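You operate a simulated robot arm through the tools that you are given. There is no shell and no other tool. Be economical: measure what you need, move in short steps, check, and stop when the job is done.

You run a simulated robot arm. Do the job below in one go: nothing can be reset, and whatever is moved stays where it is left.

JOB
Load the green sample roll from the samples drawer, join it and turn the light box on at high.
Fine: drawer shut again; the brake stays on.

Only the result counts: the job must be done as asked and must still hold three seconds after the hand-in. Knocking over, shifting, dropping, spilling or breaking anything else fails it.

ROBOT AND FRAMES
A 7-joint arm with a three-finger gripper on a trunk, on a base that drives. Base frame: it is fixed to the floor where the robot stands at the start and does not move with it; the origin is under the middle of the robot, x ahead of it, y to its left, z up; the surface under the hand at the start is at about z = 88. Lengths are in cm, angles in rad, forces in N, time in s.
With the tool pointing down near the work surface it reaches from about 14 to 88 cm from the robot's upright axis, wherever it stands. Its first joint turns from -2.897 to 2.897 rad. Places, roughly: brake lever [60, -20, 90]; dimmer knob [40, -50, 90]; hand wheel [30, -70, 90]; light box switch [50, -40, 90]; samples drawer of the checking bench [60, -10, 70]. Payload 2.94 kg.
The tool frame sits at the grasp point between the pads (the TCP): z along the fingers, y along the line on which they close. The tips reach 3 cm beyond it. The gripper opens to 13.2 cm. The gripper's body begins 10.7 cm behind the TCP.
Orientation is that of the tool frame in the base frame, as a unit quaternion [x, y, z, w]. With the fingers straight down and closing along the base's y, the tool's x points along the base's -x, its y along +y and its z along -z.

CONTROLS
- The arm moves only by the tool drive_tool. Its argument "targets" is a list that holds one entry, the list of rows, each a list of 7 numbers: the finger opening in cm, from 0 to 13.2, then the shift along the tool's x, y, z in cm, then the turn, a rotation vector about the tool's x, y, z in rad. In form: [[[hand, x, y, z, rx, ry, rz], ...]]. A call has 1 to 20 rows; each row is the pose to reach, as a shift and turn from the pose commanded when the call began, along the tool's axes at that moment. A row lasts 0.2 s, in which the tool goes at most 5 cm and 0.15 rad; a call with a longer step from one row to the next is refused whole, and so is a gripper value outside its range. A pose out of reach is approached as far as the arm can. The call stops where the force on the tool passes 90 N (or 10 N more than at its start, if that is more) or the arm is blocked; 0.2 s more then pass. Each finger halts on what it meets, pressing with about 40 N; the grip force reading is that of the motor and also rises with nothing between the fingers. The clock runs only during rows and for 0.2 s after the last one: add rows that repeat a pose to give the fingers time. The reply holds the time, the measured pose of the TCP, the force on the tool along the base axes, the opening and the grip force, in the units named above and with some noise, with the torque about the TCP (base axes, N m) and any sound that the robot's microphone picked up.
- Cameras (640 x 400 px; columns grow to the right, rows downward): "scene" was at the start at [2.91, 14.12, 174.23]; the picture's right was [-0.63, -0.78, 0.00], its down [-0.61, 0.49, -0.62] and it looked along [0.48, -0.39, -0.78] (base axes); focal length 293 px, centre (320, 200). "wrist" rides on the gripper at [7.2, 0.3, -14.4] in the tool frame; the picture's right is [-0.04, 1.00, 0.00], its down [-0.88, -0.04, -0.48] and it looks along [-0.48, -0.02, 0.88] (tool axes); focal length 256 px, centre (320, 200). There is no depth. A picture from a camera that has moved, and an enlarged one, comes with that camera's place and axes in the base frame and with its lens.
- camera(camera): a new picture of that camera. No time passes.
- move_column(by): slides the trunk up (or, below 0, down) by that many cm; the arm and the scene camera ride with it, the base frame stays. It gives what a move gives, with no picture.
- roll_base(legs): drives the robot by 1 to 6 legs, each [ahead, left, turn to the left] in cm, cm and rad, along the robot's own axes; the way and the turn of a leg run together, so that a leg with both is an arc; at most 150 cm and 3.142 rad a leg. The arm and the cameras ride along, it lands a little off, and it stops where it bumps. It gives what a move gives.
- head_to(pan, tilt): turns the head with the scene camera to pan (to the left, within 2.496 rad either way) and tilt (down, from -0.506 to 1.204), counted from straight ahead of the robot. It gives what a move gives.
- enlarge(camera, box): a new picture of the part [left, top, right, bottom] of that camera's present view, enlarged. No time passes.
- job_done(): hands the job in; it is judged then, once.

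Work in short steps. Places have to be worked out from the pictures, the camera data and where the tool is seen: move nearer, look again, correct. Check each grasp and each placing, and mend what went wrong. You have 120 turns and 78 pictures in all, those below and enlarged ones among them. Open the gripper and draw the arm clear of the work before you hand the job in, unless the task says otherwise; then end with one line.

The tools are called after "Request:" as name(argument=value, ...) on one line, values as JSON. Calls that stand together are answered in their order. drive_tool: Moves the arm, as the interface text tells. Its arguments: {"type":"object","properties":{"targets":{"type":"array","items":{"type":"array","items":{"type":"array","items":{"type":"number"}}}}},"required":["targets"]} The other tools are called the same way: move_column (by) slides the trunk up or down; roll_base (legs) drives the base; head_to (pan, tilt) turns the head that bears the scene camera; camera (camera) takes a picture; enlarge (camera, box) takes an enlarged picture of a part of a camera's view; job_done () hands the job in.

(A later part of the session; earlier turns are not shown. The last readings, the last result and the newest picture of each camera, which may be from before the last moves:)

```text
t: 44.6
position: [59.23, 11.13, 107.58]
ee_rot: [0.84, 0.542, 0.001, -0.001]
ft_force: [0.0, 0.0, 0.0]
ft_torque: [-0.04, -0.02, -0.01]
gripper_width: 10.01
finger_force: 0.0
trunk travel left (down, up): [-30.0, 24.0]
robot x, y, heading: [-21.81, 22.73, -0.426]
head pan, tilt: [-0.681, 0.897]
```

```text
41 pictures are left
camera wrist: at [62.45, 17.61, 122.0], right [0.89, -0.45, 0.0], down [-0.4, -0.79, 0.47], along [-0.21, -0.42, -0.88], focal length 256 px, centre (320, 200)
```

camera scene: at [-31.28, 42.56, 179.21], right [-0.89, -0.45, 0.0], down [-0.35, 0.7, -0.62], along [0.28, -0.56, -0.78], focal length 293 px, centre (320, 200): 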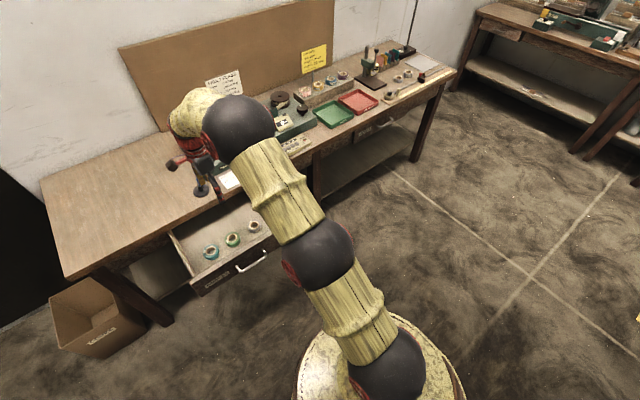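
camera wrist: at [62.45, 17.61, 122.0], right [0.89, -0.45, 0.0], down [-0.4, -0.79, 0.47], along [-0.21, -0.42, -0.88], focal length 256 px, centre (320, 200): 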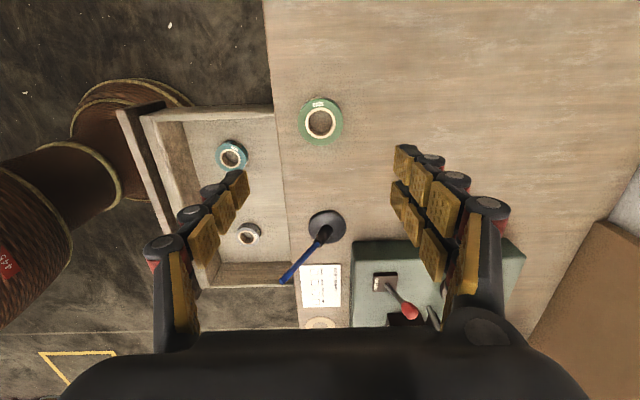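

Roll parked. Close the fingers, turn the tool a quarter turn, and bring it in front of the drawer handle.

Request:
drive_tool(targets=[[[9, -1.7, -3.8, 0, 0, 0, -0.131], [7, -3.4, -7.6, 0, 0, 0, -0.262], [5, -5.1, -11.4, 0, 0, 0, -0.393], [3, -6.8, -15.2, 0, 0, 0, -0.524], [1, -8.5, -19, 0, 0, 0, -0.655], [0, -10.2, -22.8, 0, 0, 0, -0.786], [0, -11.9, -26.6, 1, 0, 0, -0.917], [0, -13.6, -30.4, 2, 0, 0, -1.048], [0, -15.3, -34.2, 4, 0, 0, -1.179], [0, -17, -38, 6, 0, 0, -1.31], [0, -18.7, -41.8, 8, 0, 0, -1.441], [0, -20.4, -45.4, 10, 0, 0, -1.57]]])

Request:
camera(camera="wrist")

```text
t: 47.2
position: [9.42, 11.1, 97.37]
ee_rot: [0.21, 0.978, 0.002, 0.001]
ft_force: [-0.3, 0.2, 0.4]
ft_torque: [-0.02, -0.01, 0.0]
gripper_width: 0.0
finger_force: 28.5
trunk travel left (down, up): [-30.0, 24.0]
robot x, y, heading: [-21.95, 22.69, -0.421]
head pan, tilt: [-0.681, 0.897]
```

```text
40 pictures are left
camera wrist: at [2.96, 14.53, 111.76], right [0.45, 0.89, 0.0], down [0.78, -0.4, 0.48], along [0.43, -0.21, -0.88], focal length 256 px, centre (320, 200)
```

wrist: 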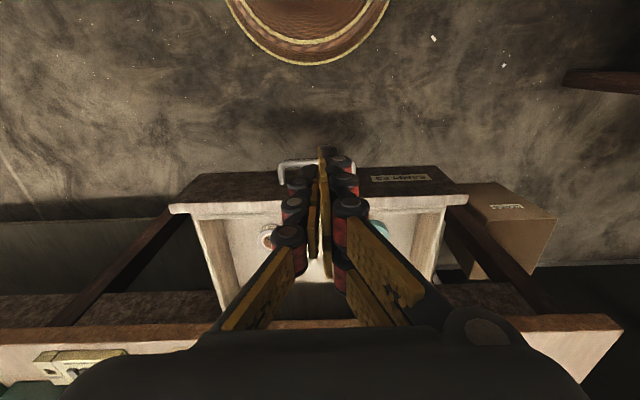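

Handle bar is at n≈11.6, tool at n≈4. Descend in front of it to TCP z=74.

Request:
drive_tool(targets=[[[0, 0, 0, 4.6, 0, 0, 0], [0, 0, 0, 9.2, 0, 0, 0], [0, 0, 0, 13.8, 0, 0, 0], [0, 0, 0, 18.4, 0, 0, 0], [0, 0, 0, 21.5, 0, 0, 0], [0, 0, 0, 23.4, 0, 0, 0]]])

Request:
camera(camera="wrist")

```text
t: 48.6
position: [9.57, 11.07, 73.92]
ee_rot: [0.211, 0.978, 0.0, 0.0]
ft_force: [-0.7, 1.3, 0.0]
ft_torque: [-0.02, 0.0, 0.02]
gripper_width: 0.02
finger_force: 28.2
trunk travel left (down, up): [-30.0, 24.0]
robot x, y, heading: [-21.87, 22.63, -0.422]
head pan, tilt: [-0.681, 0.897]
```

```text
39 pictures are left
camera wrist: at [3.09, 14.51, 88.29], right [0.45, 0.89, 0.0], down [0.78, -0.4, 0.48], along [0.43, -0.21, -0.88], focal length 256 px, centre (320, 200)
```

wrist: 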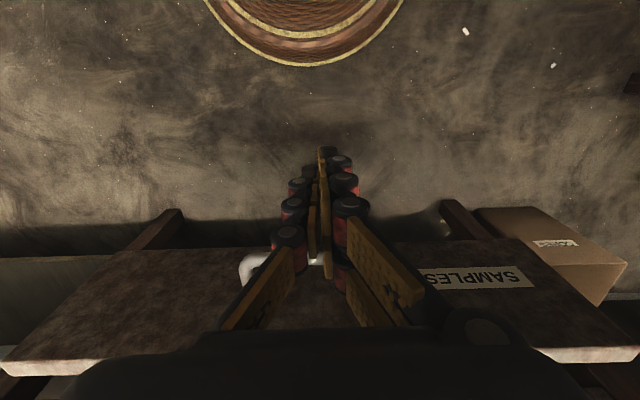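

In position. Push the drawer in, 30 cm first.

Request:
drive_tool(targets=[[[0, -3, 0, 0, 0, 0, 0], [0, -6, 0, 0, 0, 0, 0], [0, -8, 0, 0, 0, 0, 0], [0, -10, 0, 0, 0, 0, 0], [0, -12, 0, 0, 0, 0, 0], [0, -14, 0, 0, 0, 0, 0], [0, -16, 0, 0, 0, 0, 0], [0, -18, 0, 0, 0, 0, 0], [0, -20, 0, 0, 0, 0, 0], [0, -22, 0, 0, 0, 0, 0], [0, -24, 0, 0, 0, 0, 0], [0, -26, 0, 0, 0, 0, 0], [0, -28, 0, 0, 0, 0, 0], [0, -30, 0, 0, 0, 0, 0]]])

Request:
camera(camera="wrist")

```text
t: 51.6
position: [36.88, -1.32, 73.98]
ee_rot: [0.211, 0.977, 0.0, 0.001]
ft_force: [-0.7, 0.6, 0.4]
ft_torque: [-0.01, -0.04, 0.01]
gripper_width: 0.01
finger_force: 29.1
trunk travel left (down, up): [-30.0, 24.0]
robot x, y, heading: [-21.65, 23.16, -0.42]
head pan, tilt: [-0.681, 0.897]
```

```text
38 pictures are left
camera wrist: at [30.38, 2.09, 88.39], right [0.45, 0.89, 0.0], down [0.78, -0.4, 0.48], along [0.43, -0.21, -0.88], focal length 256 px, centre (320, 200)
```

wrist: 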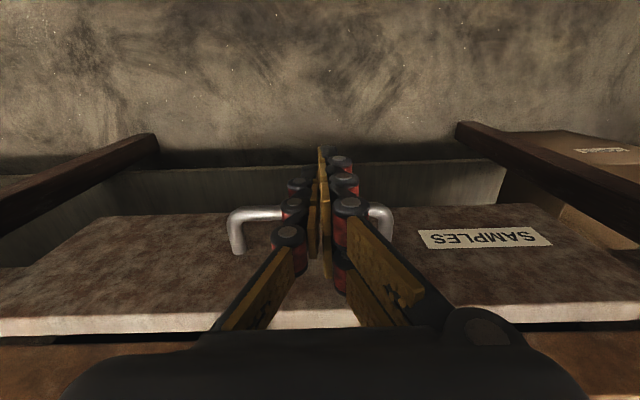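

Drawer nearly in. Continue up to 6.5 cm more in small steps until it stops.

Request:
drive_tool(targets=[[[0, -1, 0, 0, 0, 0, 0], [0, -2, 0, 0, 0, 0, 0], [0, -3, 0, 0, 0, 0, 0], [0, -4, 0, 0, 0, 0, 0], [0, -4.6, 0, 0, 0, 0, 0], [0, -5.2, 0, 0, 0, 0, 0], [0, -5.8, 0, 0, 0, 0, 0], [0, -6.4, 0, 0, 0, 0, 0]]])

Request:
camera(camera="wrist")

```text
t: 53.4
position: [41.08, -3.17, 73.86]
ee_rot: [0.21, 0.978, 0.004, -0.01]
ft_force: [-67.0, 31.5, 30.4]
ft_torque: [0.66, 0.85, 0.24]
gripper_width: 0.01
finger_force: 28.9
trunk travel left (down, up): [-30.0, 24.0]
robot x, y, heading: [-22.05, 22.75, -0.42]
head pan, tilt: [-0.681, 0.897]
```

```text
37 pictures are left
camera wrist: at [34.98, 0.09, 88.32], right [0.45, 0.89, 0.0], down [0.79, -0.4, 0.46], along [0.41, -0.2, -0.89], focal length 256 px, centre (320, 200)
```

wrist: 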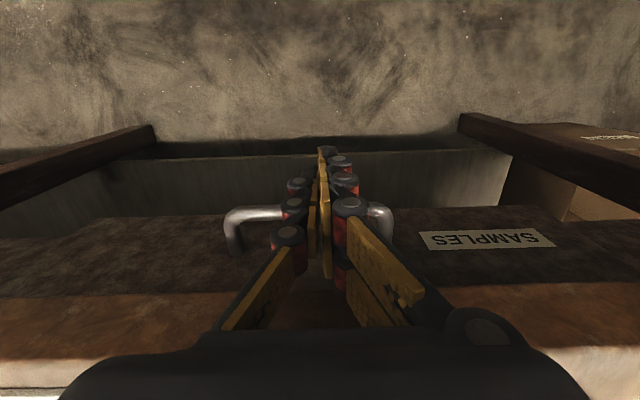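

Firm resistance with the panel tucked under the top: it looks shut. Back off, raise, and verify.

Request:
drive_tool(targets=[[[0, 3, 0, 0, 0, 0, 0], [0, 6, 0, 0, 0, 0, 0], [0, 8, 0, -4, 0, 0, 0], [0, 8, 0, -8.5, 0, 0, 0], [1, 8, 0, -13, 0, 0, 0], [3, 8, 0, -17.5, 0, 0, 0], [5, 8, 0, -22, 0, 0, 0], [7, 8, 0, -26.5, 0, 0, 0], [9, 8, 0, -31, 0, 0, 0]]])

Request:
head_to(pan=0.1, tilt=0.85)

Request:
camera(camera="scene")

Request:
camera(camera="wrist")

```text
t: 55.4
position: [35.24, -0.59, 104.9]
ee_rot: [0.21, 0.978, 0.001, 0.0]
ft_force: [0.6, -1.5, -0.4]
ft_torque: [-0.01, -0.02, -0.02]
gripper_width: 7.12
finger_force: 0.1
trunk travel left (down, up): [-30.0, 24.0]
robot x, y, heading: [-21.4, 22.69, -0.418]
head pan, tilt: [-0.681, 0.897]
```

```text
t: 56.5
position: [35.31, -0.59, 104.84]
ee_rot: [0.211, 0.978, 0.001, 0.001]
ft_force: [0.1, -0.2, -0.1]
ft_torque: [0.02, 0.0, 0.06]
gripper_width: 9.05
finger_force: 0.0
trunk travel left (down, up): [-30.0, 24.0]
robot x, y, heading: [-21.41, 22.96, -0.422]
head pan, tilt: [0.099, 0.85]
```

```text
36 pictures are left
camera scene: at [-9.26, 38.73, 179.59], right [-0.32, -0.95, 0.0], down [-0.71, 0.24, -0.66], along [0.63, -0.21, -0.75], focal length 293 px, centre (320, 200)
```

scene: 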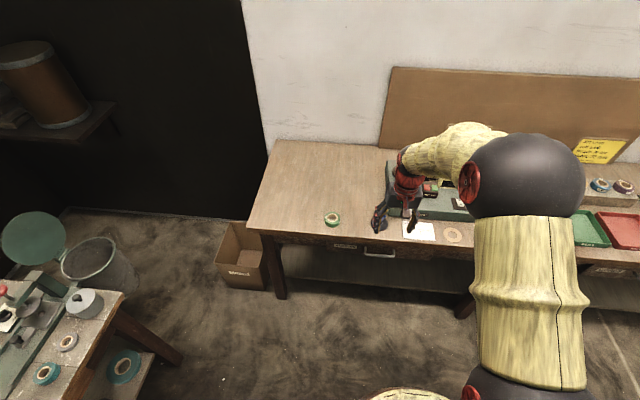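

```text
35 pictures are left
camera wrist: at [28.95, 2.71, 119.21], right [0.45, 0.89, 0.0], down [0.78, -0.4, 0.48], along [0.43, -0.21, -0.88], focal length 256 px, centre (320, 200)
```

wrist: 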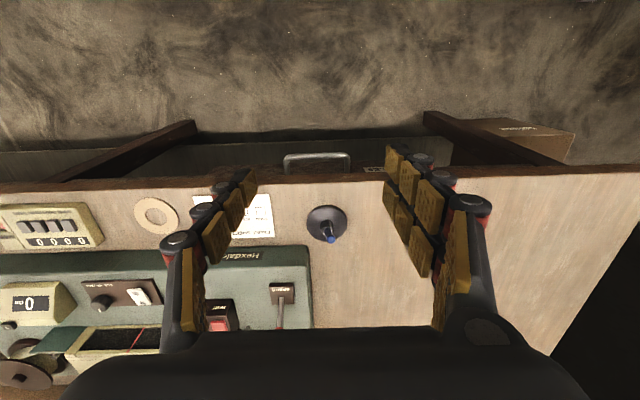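

Drawer is shut. Raise the trunk 8 cm for clearance and drive forward 29 cm into working range of the machine.

Request:
move_column(by=8)

Request:
roll_base(legs=[[29, 0, 0]])

Request:
camera(camera="wrist")

```text
t: 57.7
position: [35.4, -0.66, 112.92]
ee_rot: [0.21, 0.978, 0.001, 0.0]
ft_force: [0.2, -0.8, 0.3]
ft_torque: [0.0, 0.01, -0.02]
gripper_width: 9.03
finger_force: 0.1
trunk travel left (down, up): [-38.0, 16.0]
robot x, y, heading: [-21.84, 23.09, -0.425]
head pan, tilt: [0.099, 0.85]
```

```text
t: 59.7
position: [61.89, -12.46, 112.79]
ee_rot: [0.21, 0.978, 0.001, 0.0]
ft_force: [0.9, 0.4, 0.4]
ft_torque: [0.03, 0.05, 0.02]
gripper_width: 9.03
finger_force: 0.0
trunk travel left (down, up): [-38.0, 16.0]
robot x, y, heading: [4.85, 10.6, -0.418]
head pan, tilt: [0.099, 0.85]
```

```text
34 pictures are left
camera wrist: at [55.44, -9.04, 127.19], right [0.45, 0.89, 0.0], down [0.79, -0.4, 0.48], along [0.43, -0.21, -0.88], focal length 256 px, centre (320, 200)
```

wrist: 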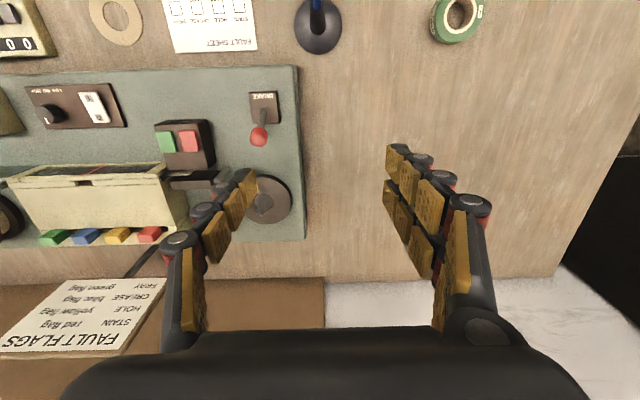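

Spindle triangulates to (70.3,-26.7), disc z≈88. Now fetch the parked roll: move over it and look.

Request:
drive_tool(targets=[[[10, 2, 3.4, 2, 0, 0, 0], [10, 4, 6.8, 4, 0, 0, 0], [10, 6, 10.2, 7, 0, 0, 0], [10, 8, 13.6, 10, 0, 0, 0], [10, 10, 17, 13, 0, 0, 0], [10, 12.1, 20.3, 16, 0, 0, 0]]])

Request:
camera(camera="wrist")

```text
t: 61.1
position: [59.13, 11.35, 96.72]
ee_rot: [0.209, 0.978, 0.001, 0.002]
ft_force: [-0.3, 0.3, -0.5]
ft_torque: [0.01, 0.0, -0.03]
gripper_width: 10.0
finger_force: 0.0
trunk travel left (down, up): [-38.0, 16.0]
robot x, y, heading: [4.55, 10.85, -0.421]
head pan, tilt: [0.099, 0.85]
```

```text
33 pictures are left
camera wrist: at [52.69, 14.64, 111.11], right [0.45, 0.89, 0.0], down [0.78, -0.4, 0.48], along [0.43, -0.21, -0.88], focal length 256 px, centre (320, 200)
```

wrist: 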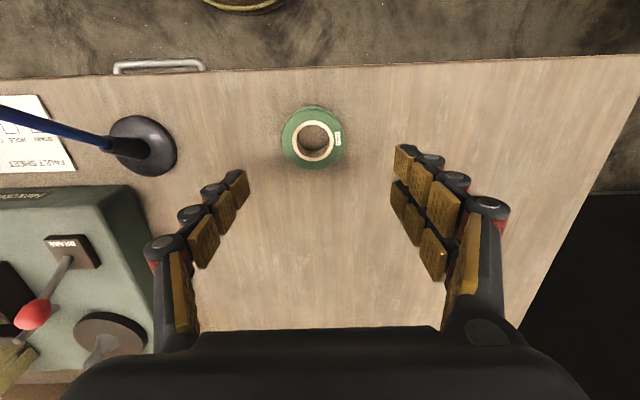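

Roll at (59.0,10.8). Shift 0.5 and descend to 85.9, then close.

Request:
drive_tool(targets=[[[10, 0, -0.5, 4, 0, 0, 0], [10, 0, -0.5, 8, 0, 0, 0], [10, 0, -0.5, 10.8, 0, 0, 0], [8, 0, -0.5, 10.8, 0, 0, 0], [6, 0, -0.5, 10.8, 0, 0, 0], [5, 0, -0.5, 10.8, 0, 0, 0], [5, 0, -0.5, 10.8, 0, 0, 0], [5, 0, -0.5, 10.8, 0, 0, 0]]])

Request:
drive_tool(targets=[[[5, 0, 0, -4.5, 0, 0, 0], [5, 0, 0, -9, 0, 0, 0], [5, 0, 0, -13.5, 0, 0, 0], [5, 0, 0, -18, 0, 0, 0], [5, 0, 0, -22.5, 0, 0, 0]]])

Request:
camera(camera="wrist")

```text
t: 62.9
position: [59.01, 10.52, 86.14]
ee_rot: [0.21, 0.978, 0.001, 0.001]
ft_force: [-0.8, 0.8, 0.3]
ft_torque: [0.03, 0.05, 0.0]
gripper_width: 6.4
finger_force: 35.8
trunk travel left (down, up): [-38.0, 16.0]
robot x, y, heading: [4.51, 10.7, -0.422]
head pan, tilt: [0.099, 0.85]
```

```text
t: 64.1
position: [58.68, 10.77, 108.55]
ee_rot: [0.209, 0.978, 0.001, 0.0]
ft_force: [0.2, 0.0, -1.1]
ft_torque: [-0.01, -0.01, 0.04]
gripper_width: 6.39
finger_force: 40.7
trunk travel left (down, up): [-38.0, 16.0]
robot x, y, heading: [4.44, 10.83, -0.422]
head pan, tilt: [0.099, 0.85]
```

```text
32 pictures are left
camera wrist: at [52.26, 14.15, 122.93], right [0.45, 0.89, 0.0], down [0.79, -0.4, 0.48], along [0.43, -0.21, -0.88], focal length 256 px, centre (320, 200)
```

wrist: 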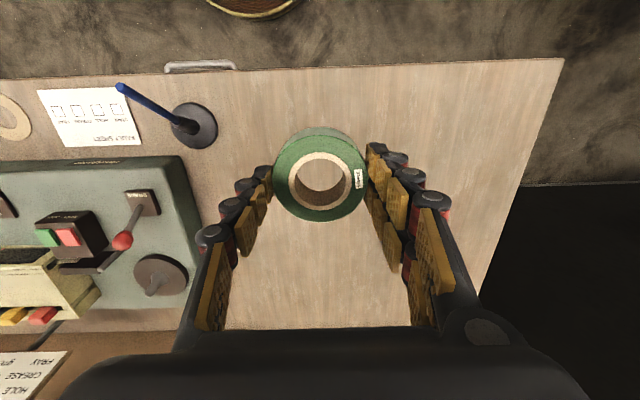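

Roll centred in the grip. Move to a viewing point about 12 cm left of the spindle to refine its position.

Request:
drive_tool(targets=[[[5, -3, -3.4, 0, 0, 0, 0], [5, -6, -6.8, 0, 0, 0, 0], [5, -9, -10.2, 0, 0, 0, 0], [5, -12, -13.6, 0, 0, 0, 0], [5, -15, -17, 0, 0, 0, 0]]])

Request:
camera(camera="wrist")

Request:
enlarge(camera="wrist", box=[80, 120, 240, 220])

```text
t: 65.3
position: [65.61, -11.13, 108.36]
ee_rot: [0.21, 0.978, 0.001, 0.001]
ft_force: [0.3, -0.4, -0.6]
ft_torque: [0.04, 0.02, 0.0]
gripper_width: 6.39
finger_force: 39.8
trunk travel left (down, up): [-38.0, 16.0]
robot x, y, heading: [4.63, 10.84, -0.419]
head pan, tilt: [0.099, 0.85]
```

```text
31 pictures are left
camera wrist: at [59.16, -7.66, 122.76], right [0.45, 0.89, 0.0], down [0.79, -0.4, 0.48], along [0.43, -0.21, -0.88], focal length 256 px, centre (320, 200)
```

wrist: 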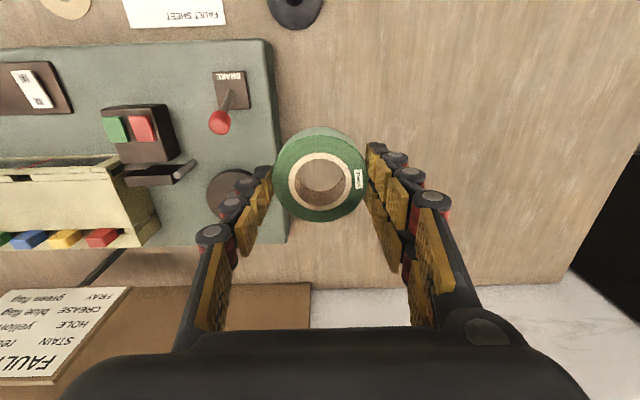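

```text
4.00 times, centred on (160, 170) of wrist
camera zoom: at [59.16, -7.66, 122.76], right [0.45, 0.89, 0.0], down [0.79, -0.4, 0.48], along [0.43, -0.21, -0.88], focal length 1024 px, centre (960, 320)
```

zoom: 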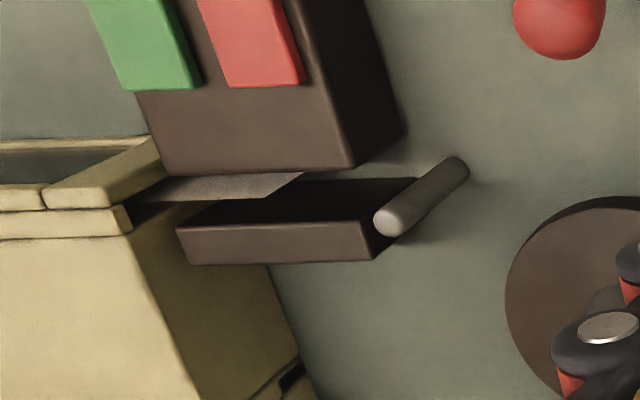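

The fingers hide the spindle here; shift 6 cm left and 3 cm forward for a clean view.

Request:
drive_tool(targets=[[[5, -1.5, 3, 0, 0, 0, 0], [5, -3, 6.5, 0, 0, 0, 0]]])

Request:
enlarge(camera="wrist", box=[120, 110, 280, 210])

```text
t: 65.9
position: [71.06, -6.28, 108.54]
ee_rot: [0.21, 0.978, 0.001, 0.001]
ft_force: [1.4, 0.5, -0.5]
ft_torque: [-0.03, 0.01, -0.02]
gripper_width: 6.41
finger_force: 40.1
trunk travel left (down, up): [-38.0, 16.0]
robot x, y, heading: [4.71, 11.24, -0.42]
head pan, tilt: [0.099, 0.85]
```

```text
4.00 times, centred on (200, 160) of wrist
camera zoom: at [64.67, -2.93, 122.83], right [0.45, 0.89, 0.0], down [0.79, -0.4, 0.48], along [0.43, -0.21, -0.88], focal length 1024 px, centre (800, 360)
```

zoom: 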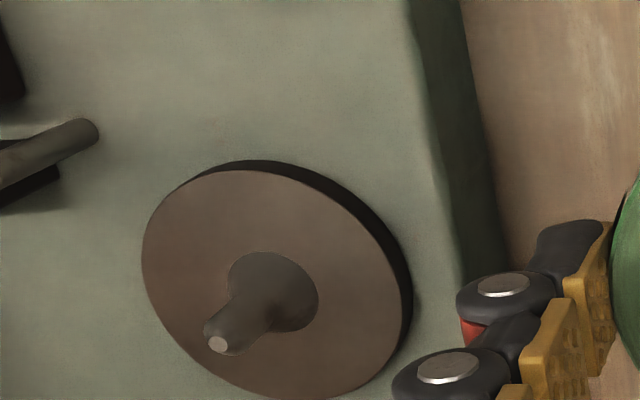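

Precise fix: spindle axis at 7.7 cm further in and 19.7 cm right of the tool, tip z≈93. Move above it and look through the roll's hole.

Request:
drive_tool(targets=[[[5, -1.6, -4, 0, 0, 0, 0], [5, -3.2, -8, 0, 0, 0, 0], [5, -4.8, -12, 0, 0, 0, 0], [5, -6.4, -16, 0, 0, 0, 0], [5, -7.7, -19.7, 3, 0, 0, 0], [5, -7.7, -19.7, 7, 0, 0, 0]]])

Request:
camera(camera="wrist")

Request:
camera(camera="scene")

```text
t: 67.3
position: [70.1, -27.54, 101.48]
ee_rot: [0.21, 0.978, 0.001, 0.001]
ft_force: [0.8, -0.1, 0.7]
ft_torque: [0.05, 0.04, -0.02]
gripper_width: 6.38
finger_force: 39.9
trunk travel left (down, up): [-38.0, 16.0]
robot x, y, heading: [4.35, 11.12, -0.425]
head pan, tilt: [0.099, 0.85]
```

```text
28 pictures are left
camera wrist: at [63.7, -24.22, 115.96], right [0.45, 0.89, 0.0], down [0.78, -0.4, 0.48], along [0.43, -0.21, -0.88], focal length 256 px, centre (320, 200)
```

wrist: 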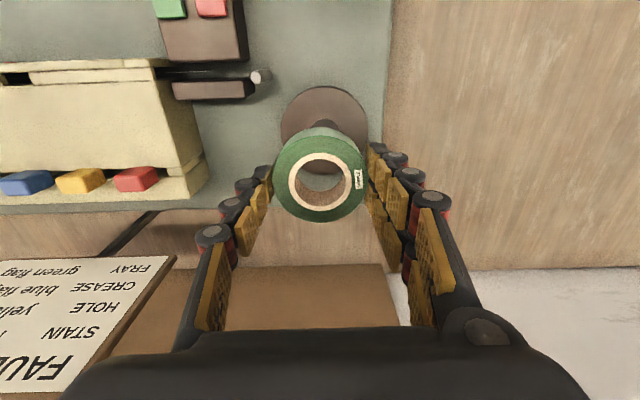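

```text
27 pictures are left
camera scene: at [17.16, 26.9, 187.59], right [-0.32, -0.95, 0.0], down [-0.71, 0.24, -0.66], along [0.63, -0.21, -0.75], focal length 293 px, centre (320, 200)
```

scene: 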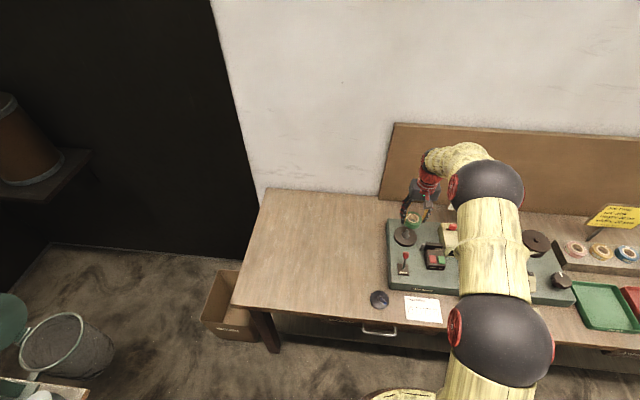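

The disc shows just beyond the roll. I zoom to refine the alignment.

Request:
enlarge(camera="wrist", box=[240, 70, 400, 230])

```text
2.50 times, centred on (320, 150) of wrist
camera zoom: at [63.7, -24.22, 115.96], right [0.45, 0.89, 0.0], down [0.78, -0.4, 0.48], along [0.43, -0.21, -0.88], focal length 640 px, centre (320, 325)
```

zoom: 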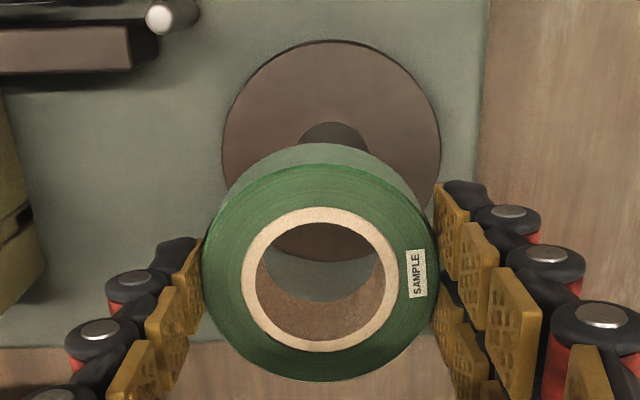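

Roll centre vs spindle: correct +0.5 toward robot and +0.5 left, then descend to just above the peg and re-check.

Request:
drive_tool(targets=[[[5, 0.48, 0.53, 0, 0, 0, 0], [5, 0.48, 0.53, 2, 0, 0, 0], [5, 0.48, 0.53, 4.5, 0, 0, 0], [5, 0.48, 0.53, 4.5, 0, 0, 0]]])

Request:
enlarge(camera="wrist", box=[240, 90, 400, 250])

```text
t: 68.3
position: [69.92, -26.7, 97.16]
ee_rot: [0.209, 0.978, 0.001, 0.001]
ft_force: [-0.7, 0.4, 0.0]
ft_torque: [-0.01, 0.0, 0.02]
gripper_width: 6.38
finger_force: 40.3
trunk travel left (down, up): [-38.0, 16.0]
robot x, y, heading: [4.56, 10.84, -0.421]
head pan, tilt: [0.099, 0.85]
```

```text
2.50 times, centred on (320, 170) of wrist
camera zoom: at [63.35, -23.37, 111.46], right [0.45, 0.89, 0.0], down [0.78, -0.4, 0.48], along [0.43, -0.21, -0.88], focal length 640 px, centre (320, 275)
```

zoom: 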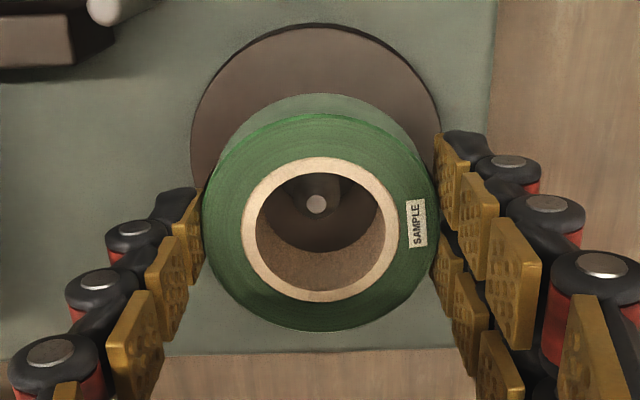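

Peg tip is centred in the hole within ~2 mm. Small correction and descend gradually.

Request:
drive_tool(targets=[[[5, -0.15, -0.12, 0.5, 0, 0, 0], [5, -0.15, -0.12, 1.5, 0, 0, 0], [5, -0.15, -0.12, 2.5, 0, 0, 0], [5, -0.15, -0.12, 3.3, 0, 0, 0]]])

Request:
enlarge(camera="wrist", box=[240, 90, 400, 250])

```text
t: 69.3
position: [69.86, -26.91, 93.78]
ee_rot: [0.21, 0.978, 0.001, 0.001]
ft_force: [-0.5, -0.4, 0.6]
ft_torque: [0.0, 0.01, 0.0]
gripper_width: 6.4
finger_force: 40.0
trunk travel left (down, up): [-38.0, 16.0]
robot x, y, heading: [4.39, 10.73, -0.416]
head pan, tilt: [0.099, 0.85]
```

```text
2.50 times, centred on (320, 170) of wrist
camera zoom: at [63.48, -23.56, 108.1], right [0.45, 0.89, 0.0], down [0.79, -0.4, 0.48], along [0.43, -0.21, -0.88], focal length 640 px, centre (320, 275)
```

zoom: 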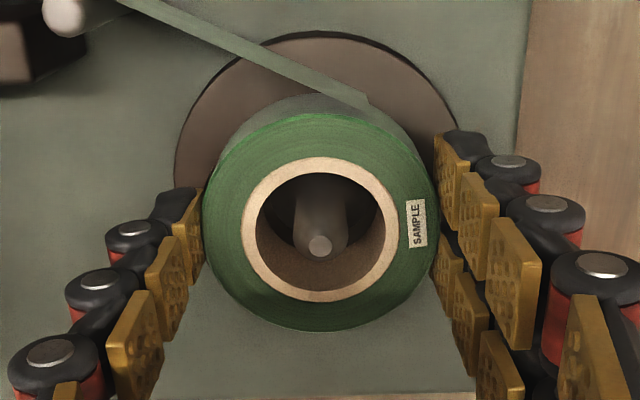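

Peg is through the hole and the ribbon has threaded to the splicer. Ease down until seated.

Request:
drive_tool(targets=[[[5, 0, 0, 0.6, 0, 0, 0], [5, 0, 0, 1.2, 0, 0, 0], [5, 0, 0, 1.7, 0, 0, 0]]])

Request:
drive_tool(targets=[[[5, 0, 0, 0.3, 0, 0, 0], [5, 0, 0, 0.6, 0, 0, 0]]])

```text
t: 70.1
position: [70.1, -26.85, 92.63]
ee_rot: [0.209, 0.978, 0.0, 0.007]
ft_force: [-4.5, 2.3, 43.2]
ft_torque: [0.13, 0.14, 0.03]
gripper_width: 6.49
finger_force: 40.1
trunk travel left (down, up): [-38.0, 16.0]
robot x, y, heading: [4.84, 11.24, -0.419]
head pan, tilt: [0.099, 0.85]
```

```text
t: 70.7
position: [69.97, -27.0, 92.11]
ee_rot: [0.21, 0.978, -0.001, 0.006]
ft_force: [0.9, -2.3, 48.7]
ft_torque: [0.18, 0.22, 0.01]
gripper_width: 6.41
finger_force: 40.4
trunk travel left (down, up): [-38.0, 16.0]
robot x, y, heading: [4.68, 11.01, -0.416]
head pan, tilt: [0.099, 0.85]
```

Seated with firm contact. Open the fingers and rise straight up.

Request:
drive_tool(targets=[[[6.5, 0, 0, -0.4, 0, 0, 0], [8, 0, 0, -0.4, 0, 0, 0], [9, 0, 0, -0.4, 0, 0, 0], [9, 0, 0, -0.4, 0, 0, 0], [9, 0, 0, -4, 0, 0, 0], [9, 0, 0, -8.5, 0, 0, 0], [9, 0, 0, -13, 0, 0, 0], [9, 0, 0, -17, 0, 0, 0]]])

Request:
camera(camera="wrist")

```text
t: 72.5
position: [69.74, -26.91, 108.41]
ee_rot: [0.21, 0.978, 0.001, 0.001]
ft_force: [-1.1, 0.7, -0.8]
ft_torque: [-0.05, -0.04, -0.03]
gripper_width: 9.01
finger_force: 0.0
trunk travel left (down, up): [-38.0, 16.0]
robot x, y, heading: [4.22, 10.61, -0.42]
head pan, tilt: [0.099, 0.85]
```

```text
23 pictures are left
camera wrist: at [63.28, -23.43, 122.83], right [0.45, 0.89, 0.0], down [0.79, -0.4, 0.48], along [0.43, -0.21, -0.88], focal length 256 px, centre (320, 200)
```

wrist: 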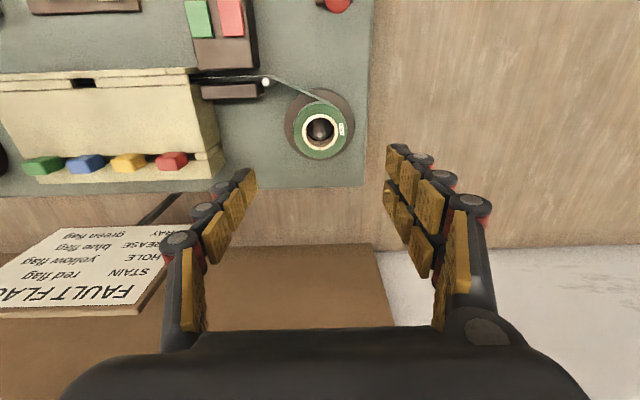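

Roll is loaded on the spindle, ribbon running to the splicer. Now go over the green JOIN button for an accurate look.

Request:
drive_tool(targets=[[[9, 3, -3, 0, 0, 0, 0], [9, 6, -6, 0, 0, 0, 0], [9, 9, -9, 0, 0, 0, 0], [9, 11.4, -11.5, 2, 0, 0, 0]]])

Request:
camera(camera="wrist")

Request:
enlarge(camera="wrist", box=[270, 70, 398, 150])

```text
t: 73.5
position: [54.64, -32.74, 106.41]
ee_rot: [0.209, 0.978, 0.001, 0.002]
ft_force: [0.2, 0.6, -0.3]
ft_torque: [0.03, -0.01, -0.01]
gripper_width: 8.99
finger_force: 0.2
trunk travel left (down, up): [-38.0, 16.0]
robot x, y, heading: [4.46, 10.93, -0.423]
head pan, tilt: [0.099, 0.85]
```

```text
22 pictures are left
camera wrist: at [48.17, -29.49, 120.79], right [0.45, 0.89, 0.0], down [0.78, -0.4, 0.48], along [0.43, -0.21, -0.88], focal length 256 px, centre (320, 200)
```

wrist: 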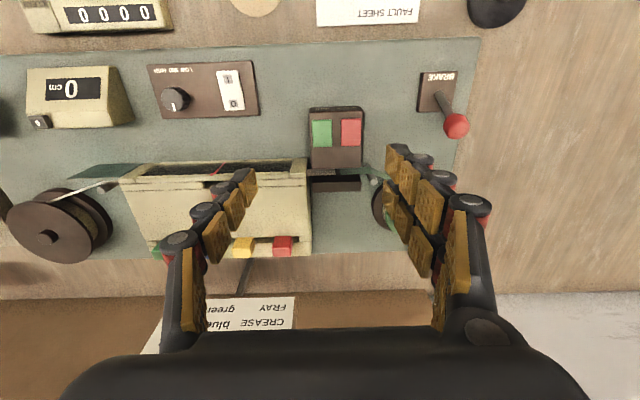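

```text
5.00 times, centred on (334, 110) of wrist
camera zoom: at [48.17, -29.49, 120.79], right [0.45, 0.89, 0.0], down [0.78, -0.4, 0.48], along [0.43, -0.21, -0.88], focal length 1280 px, centre (250, 650)
```

zoom: 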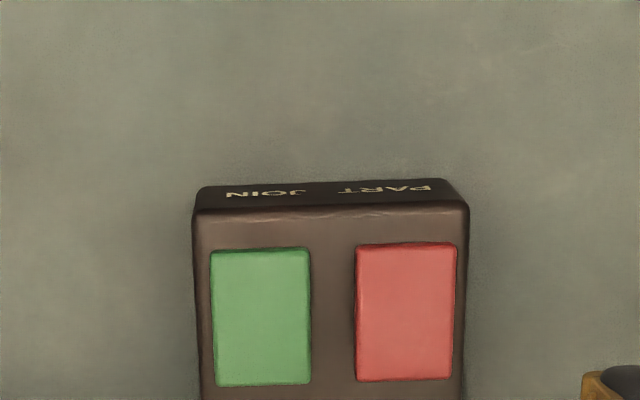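

Green JOIN top at z≈92, directly below the tool (0.25 left). Close the fingers and descend to just above it.

Request:
drive_tool(targets=[[[6, 0, 0.2, 0, 0, 0, 0], [3, 0, 0.2, 0, 0, 0, 0], [0, 0, 0.2, 2, 0, 0, 0], [0, 0, 0.2, 4, 0, 0, 0], [0, 0, 0.2, 7, 0, 0, 0], [0, 0, 0.2, 10, 0, 0, 0], [0, 0, 0.2, 10.6, 0, 0, 0]]])

Request:
camera(camera="wrist")

```text
t: 75.1
position: [54.87, -32.51, 95.84]
ee_rot: [0.21, 0.978, 0.001, 0.001]
ft_force: [0.1, 0.4, -1.0]
ft_torque: [0.0, 0.03, 0.0]
gripper_width: 0.0
finger_force: 16.3
trunk travel left (down, up): [-38.0, 16.0]
robot x, y, heading: [4.54, 10.84, -0.418]
head pan, tilt: [0.099, 0.85]
```

```text
20 pictures are left
camera wrist: at [48.35, -29.19, 110.22], right [0.45, 0.89, 0.0], down [0.79, -0.4, 0.48], along [0.43, -0.21, -0.88], focal length 256 px, centre (320, 200)
```

wrist: 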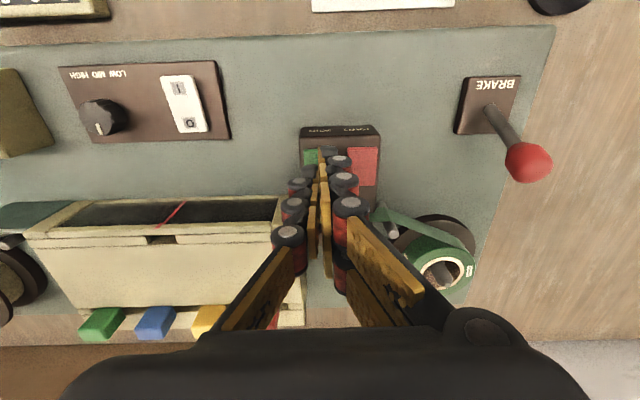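

Fingertips are over the green button, clear of red. Press down gently.

Request:
drive_tool(targets=[[[0, 0, -0.2, 0.4, 0, 0, 0], [0, 0, -0.2, 0.8, 0, 0, 0], [0, 0, -0.2, 1.1, 0, 0, 0], [0, 0, -0.2, 1.4, 0, 0, 0]]])

```text
t: 76.1
position: [54.83, -32.79, 94.46]
ee_rot: [0.21, 0.978, 0.001, 0.001]
ft_force: [-0.8, -0.7, 3.6]
ft_torque: [0.0, 0.04, 0.03]
gripper_width: 0.64
finger_force: 28.6
trunk travel left (down, up): [-38.0, 16.0]
robot x, y, heading: [4.64, 10.97, -0.424]
head pan, tilt: [0.099, 0.85]
heard: click
```

Click heard at 3.6 N. Lift off and check the splice.

Request:
drive_tool(targets=[[[0, 0, 0, -3, 0, 0, 0], [0, 0, 0, -7, 0, 0, 0], [0, 0, 0, -11, 0, 0, 0], [0, 3, -2, -13, 0, 0, 0]]])

Request:
camera(camera="wrist")

Request:
enlarge(camera="wrist", box=[280, 100, 440, 260])

```text
t: 77.1
position: [51.21, -33.26, 107.53]
ee_rot: [0.21, 0.978, 0.002, 0.001]
ft_force: [-0.4, 0.2, 0.1]
ft_torque: [-0.04, -0.04, 0.01]
gripper_width: 0.0
finger_force: 29.1
trunk travel left (down, up): [-38.0, 16.0]
robot x, y, heading: [4.58, 10.74, -0.419]
head pan, tilt: [0.099, 0.85]
```

```text
19 pictures are left
camera wrist: at [44.65, -29.93, 121.81], right [0.45, 0.89, 0.0], down [0.79, -0.4, 0.48], along [0.43, -0.21, -0.88], focal length 256 px, centre (320, 200)
```

wrist: 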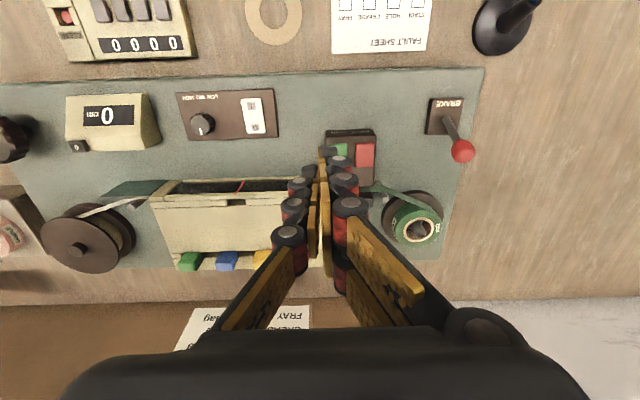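

```text
2.50 times, centred on (360, 180) of wrist
camera zoom: at [44.65, -29.93, 121.81], right [0.45, 0.89, 0.0], down [0.79, -0.4, 0.48], along [0.43, -0.21, -0.88], focal length 640 px, centre (220, 250)
```

zoom: 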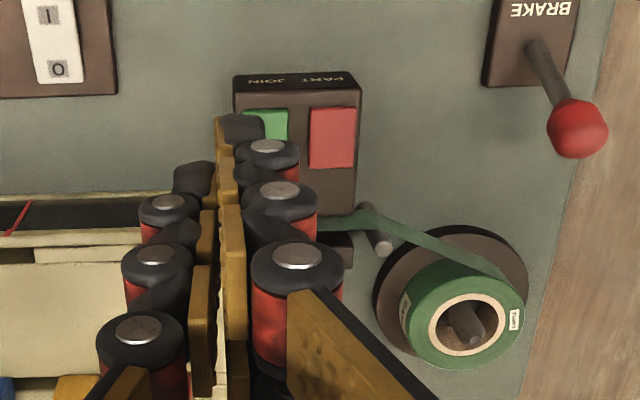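

Click confirmed the press. Next the light box panel: zoom on the switch and dimmer knob.

Request:
enlarge(camera="wrist", box=[170, 80, 290, 155])

```text
5.33 times, centred on (230, 118) of wrist
camera zoom: at [44.65, -29.93, 121.81], right [0.45, 0.89, 0.0], down [0.79, -0.4, 0.48], along [0.43, -0.21, -0.88], focal length 1365 px, centre (800, 640)
```

zoom: 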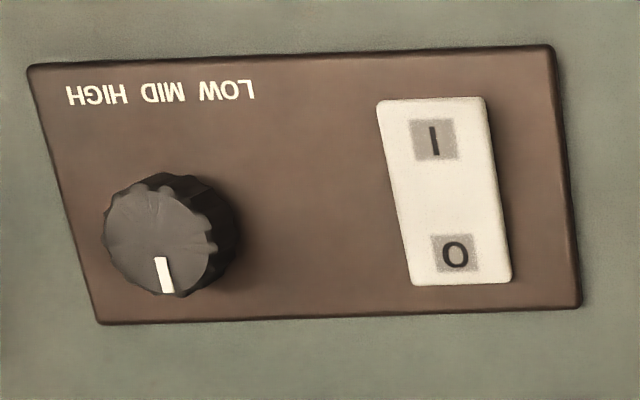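

Switch I-side is ~2.6 cm nearer and 8.3 cm right of the tool; knob ~14.3 right, pointer at MID. Move over the I side and descend near it.

Request:
drive_tool(targets=[[[0, 1.3, -4, 0, 0, 0, 0], [0, 2.7, -8.3, 0, 0, 0, 0], [0, 2.7, -8.3, 4, 0, 0, 0], [0, 2.7, -8.3, 8, 0, 0, 0], [0, 2.7, -8.3, 12, 0, 0, 0], [0, 2.7, -8.3, 13.5, 0, 0, 0]]])

Request:
camera(camera="wrist")

```text
t: 78.5
position: [45.32, -39.78, 93.88]
ee_rot: [0.21, 0.978, 0.001, 0.002]
ft_force: [0.2, -0.4, -0.1]
ft_torque: [-0.02, -0.01, -0.03]
gripper_width: 0.01
finger_force: 28.8
trunk travel left (down, up): [-38.0, 16.0]
robot x, y, heading: [4.54, 11.29, -0.419]
head pan, tilt: [0.099, 0.85]
```

```text
16 pictures are left
camera wrist: at [38.77, -36.43, 108.22], right [0.45, 0.89, 0.0], down [0.78, -0.4, 0.48], along [0.43, -0.21, -0.88], focal length 256 px, centre (320, 200)
```

wrist: 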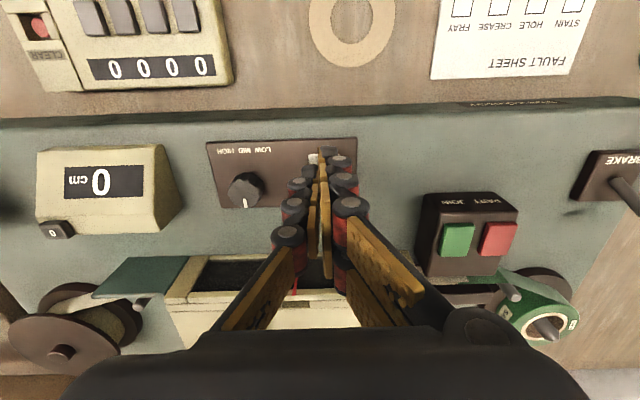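

The tips are at the near end of the rocker. Press down slowly.

Request:
drive_tool(targets=[[[0, 0, 0, 0.6, 0, 0, 0], [0, 0, 0, 1.2, 0, 0, 0], [0, 0, 0, 1.6, 0, 0, 0], [0, 0, 0, 2.0, 0, 0, 0]]])

```text
t: 79.5
position: [45.24, -39.71, 92.15]
ee_rot: [0.21, 0.978, 0.001, 0.001]
ft_force: [-4.5, 3.2, 13.1]
ft_torque: [0.06, 0.0, 0.01]
gripper_width: 0.58
finger_force: 28.3
trunk travel left (down, up): [-38.0, 16.0]
robot x, y, heading: [4.53, 11.08, -0.424]
head pan, tilt: [0.099, 0.85]
heard: click
```

Click heard. Rise and move over the knob with the fingers open, then look at both.

Request:
drive_tool(targets=[[[0, 0, 0, -4, 0, 0, 0], [2, 0, 0, -8, 0, 0, 0], [4, -1, -3, -11, 0, 0, 0], [6, -1.6, -6, -11, 0, 0, 0], [6, -1.6, -6, -11, 0, 0, 0], [6, -1.6, -6, -11, 0, 0, 0]]])

Request:
camera(camera="wrist")

Request:
enlarge(camera="wrist", box=[260, 90, 420, 190])

```text
t: 80.9
position: [44.4, -45.92, 102.79]
ee_rot: [0.209, 0.978, 0.001, 0.002]
ft_force: [-0.8, -1.0, 0.1]
ft_torque: [0.01, 0.04, -0.01]
gripper_width: 6.01
finger_force: 0.0
trunk travel left (down, up): [-38.0, 16.0]
robot x, y, heading: [4.48, 10.81, -0.417]
head pan, tilt: [0.099, 0.85]
```

```text
15 pictures are left
camera wrist: at [37.88, -42.6, 117.22], right [0.45, 0.89, 0.0], down [0.79, -0.4, 0.48], along [0.43, -0.21, -0.88], focal length 256 px, centre (320, 200)
```

wrist: 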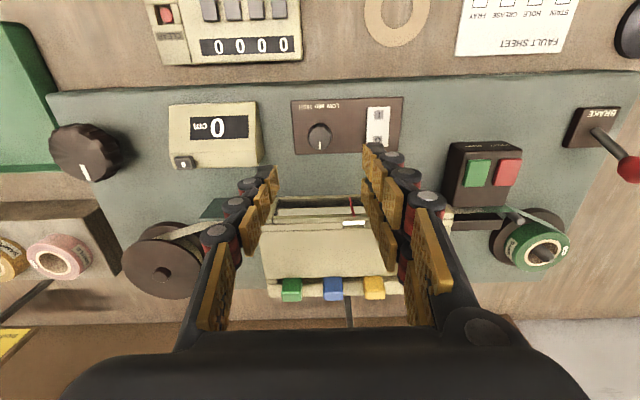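

```text
4.00 times, centred on (340, 140) of wrist
camera zoom: at [37.88, -42.6, 117.22], right [0.45, 0.89, 0.0], down [0.79, -0.4, 0.48], along [0.43, -0.21, -0.88], focal length 1024 px, centre (240, 440)
```

zoom: 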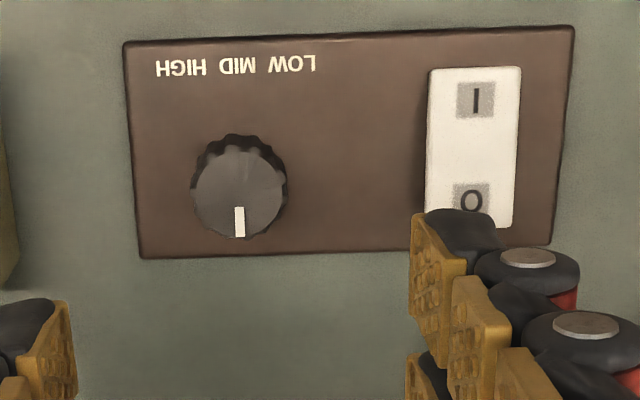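

The rocker's I side is down and the slit glows. Knob is exactly under the tool, top z≈90.3. Open to 5, descend and grip it.

Request:
drive_tool(targets=[[[5, 0, 0, 4, 0, 0, 0], [5, 0, 0, 8, 0, 0, 0], [5, 0, 0, 11, 0, 0, 0], [4, 0, 0, 11, 0, 0, 0], [2, 0, 0, 11, 0, 0, 0], [1.5, 0, 0, 11, 0, 0, 0], [1.5, 0, 0, 11, 0, 0, 0]]])

```text
t: 82.5
position: [44.4, -46.08, 91.77]
ee_rot: [0.209, 0.978, 0.001, 0.001]
ft_force: [-1.1, -4.6, -4.7]
ft_torque: [-0.09, -0.23, -0.01]
gripper_width: 2.37
finger_force: 30.4
trunk travel left (down, up): [-38.0, 16.0]
robot x, y, heading: [4.45, 10.78, -0.424]
head pan, tilt: [0.099, 0.85]
```

Gripped at 2.4 cm. Turn clockwise (positive about the tool axis) by about 0.5 rad and listen.

Request:
drive_tool(targets=[[[1.5, 0, 0, 0, 0, 0, 0.12], [1.5, 0, 0, 0, 0, 0, 0.24], [1.5, 0, 0, 0, 0, 0, 0.36], [1.5, 0, 0, 0, 0, 0, 0.48]]])

```text
t: 83.5
position: [44.33, -46.02, 91.76]
ee_rot: [0.437, 0.899, 0.002, 0.0]
ft_force: [-4.2, -9.9, -13.4]
ft_torque: [-0.91, -0.34, 0.02]
gripper_width: 2.36
finger_force: 45.3
trunk travel left (down, up): [-38.0, 16.0]
robot x, y, heading: [4.61, 10.96, -0.42]
head pan, tilt: [0.099, 0.85]
```

Turning freely, no click yet. Continue another 0.5 rad.

Request:
drive_tool(targets=[[[1.5, 0, 0, 0, 0, 0, 0.12], [1.5, 0, 0, 0, 0, 0, 0.24], [1.5, 0, 0, 0, 0, 0, 0.36], [1.5, 0, 0, 0, 0, 0, 0.48]]])

Request:
enlarge(camera="wrist", box=[220, 100, 420, 260])

```text
t: 84.5
position: [44.25, -46.0, 91.71]
ee_rot: [0.638, 0.77, 0.002, -0.001]
ft_force: [-10.3, -12.2, -16.4]
ft_torque: [-0.97, 0.11, 0.0]
gripper_width: 2.33
finger_force: 44.6
trunk travel left (down, up): [-38.0, 16.0]
robot x, y, heading: [4.48, 10.95, -0.415]
head pan, tilt: [0.099, 0.85]
```

```text
2.50 times, centred on (320, 180) of wrist
camera zoom: at [43.22, -38.78, 106.14], right [0.99, 0.14, 0.0], down [0.13, -0.87, 0.47], along [0.07, -0.47, -0.88], focal length 640 px, centre (320, 250)
```

zoom: 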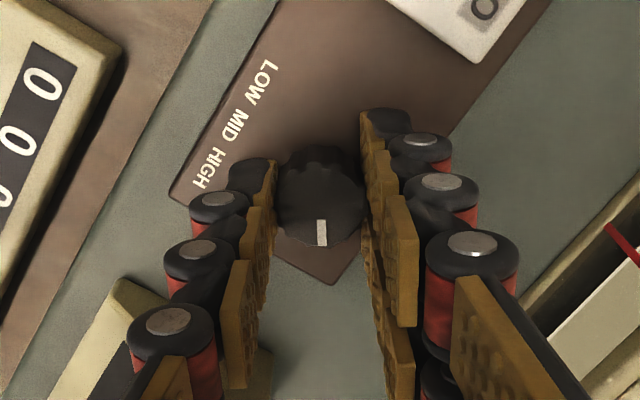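

Knob follows the grip, pointer now ~55° clockwise; no stop yet. Continue until it resists.

Request:
drive_tool(targets=[[[1.5, 0, 0, 0, 0, 0, 0.1], [1.5, 0, 0, 0, 0, 0, 0.2], [1.5, 0, 0, 0, 0, 0, 0.3], [1.5, 0, 0, 0, 0, 0, 0.4]]])

Request:
enlarge(camera="wrist", box=[200, 80, 440, 260])

```text
t: 85.5
position: [44.25, -46.04, 91.75]
ee_rot: [0.778, 0.628, 0.002, -0.002]
ft_force: [-17.0, -11.9, -17.6]
ft_torque: [-0.8, 0.38, 0.0]
gripper_width: 2.31
finger_force: 44.8
trunk travel left (down, up): [-38.0, 16.0]
robot x, y, heading: [4.41, 10.85, -0.42]
head pan, tilt: [0.099, 0.85]
```

```text
2.22 times, centred on (320, 170) of wrist
camera zoom: at [46.06, -38.94, 106.14], right [0.97, -0.25, 0.0], down [-0.22, -0.85, 0.47], along [-0.12, -0.46, -0.88], focal length 569 px, centre (320, 267)
```

zoom: 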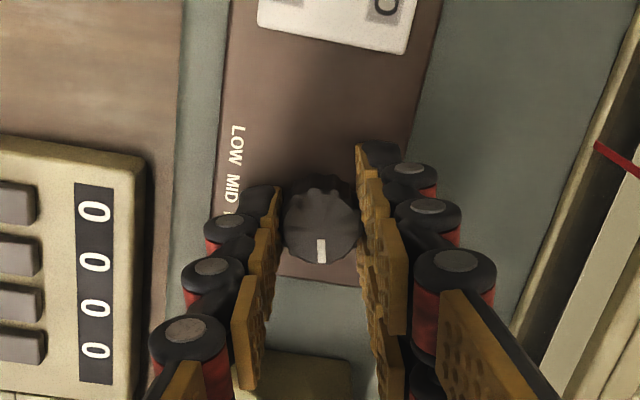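

Still following at ~80° total with no stop. Keep turning in steps.

Request:
drive_tool(targets=[[[1.5, 0, 0, 0, 0, 0, 0.1], [1.5, 0, 0, 0, 0, 0, 0.2], [1.5, 0, 0, 0, 0, 0, 0.3], [1.5, 0, 0, 0, 0, 0, 0.4], [1.5, 0, 0, 0, 0, 0, 0.5], [1.5, 0, 0, 0, 0, 0, 0.6]]])

Request:
enlarge(camera="wrist", box=[200, 80, 440, 260])

```text
t: 86.9
position: [44.25, -45.73, 91.66]
ee_rot: [0.929, 0.37, 0.001, -0.003]
ft_force: [-14.9, -1.1, -21.3]
ft_torque: [0.29, 0.22, 0.57]
gripper_width: 2.39
finger_force: 44.4
trunk travel left (down, up): [-38.0, 16.0]
robot x, y, heading: [4.68, 11.01, -0.424]
head pan, tilt: [0.099, 0.85]
```

```text
2.22 times, centred on (320, 170) of wrist
camera zoom: at [49.76, -41.05, 106.13], right [0.66, -0.76, 0.0], down [-0.66, -0.58, 0.47], along [-0.36, -0.31, -0.88], focal length 569 px, centre (320, 267)
```

zoom: 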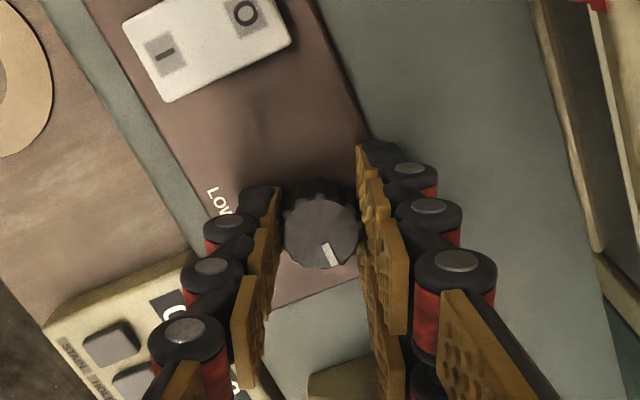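

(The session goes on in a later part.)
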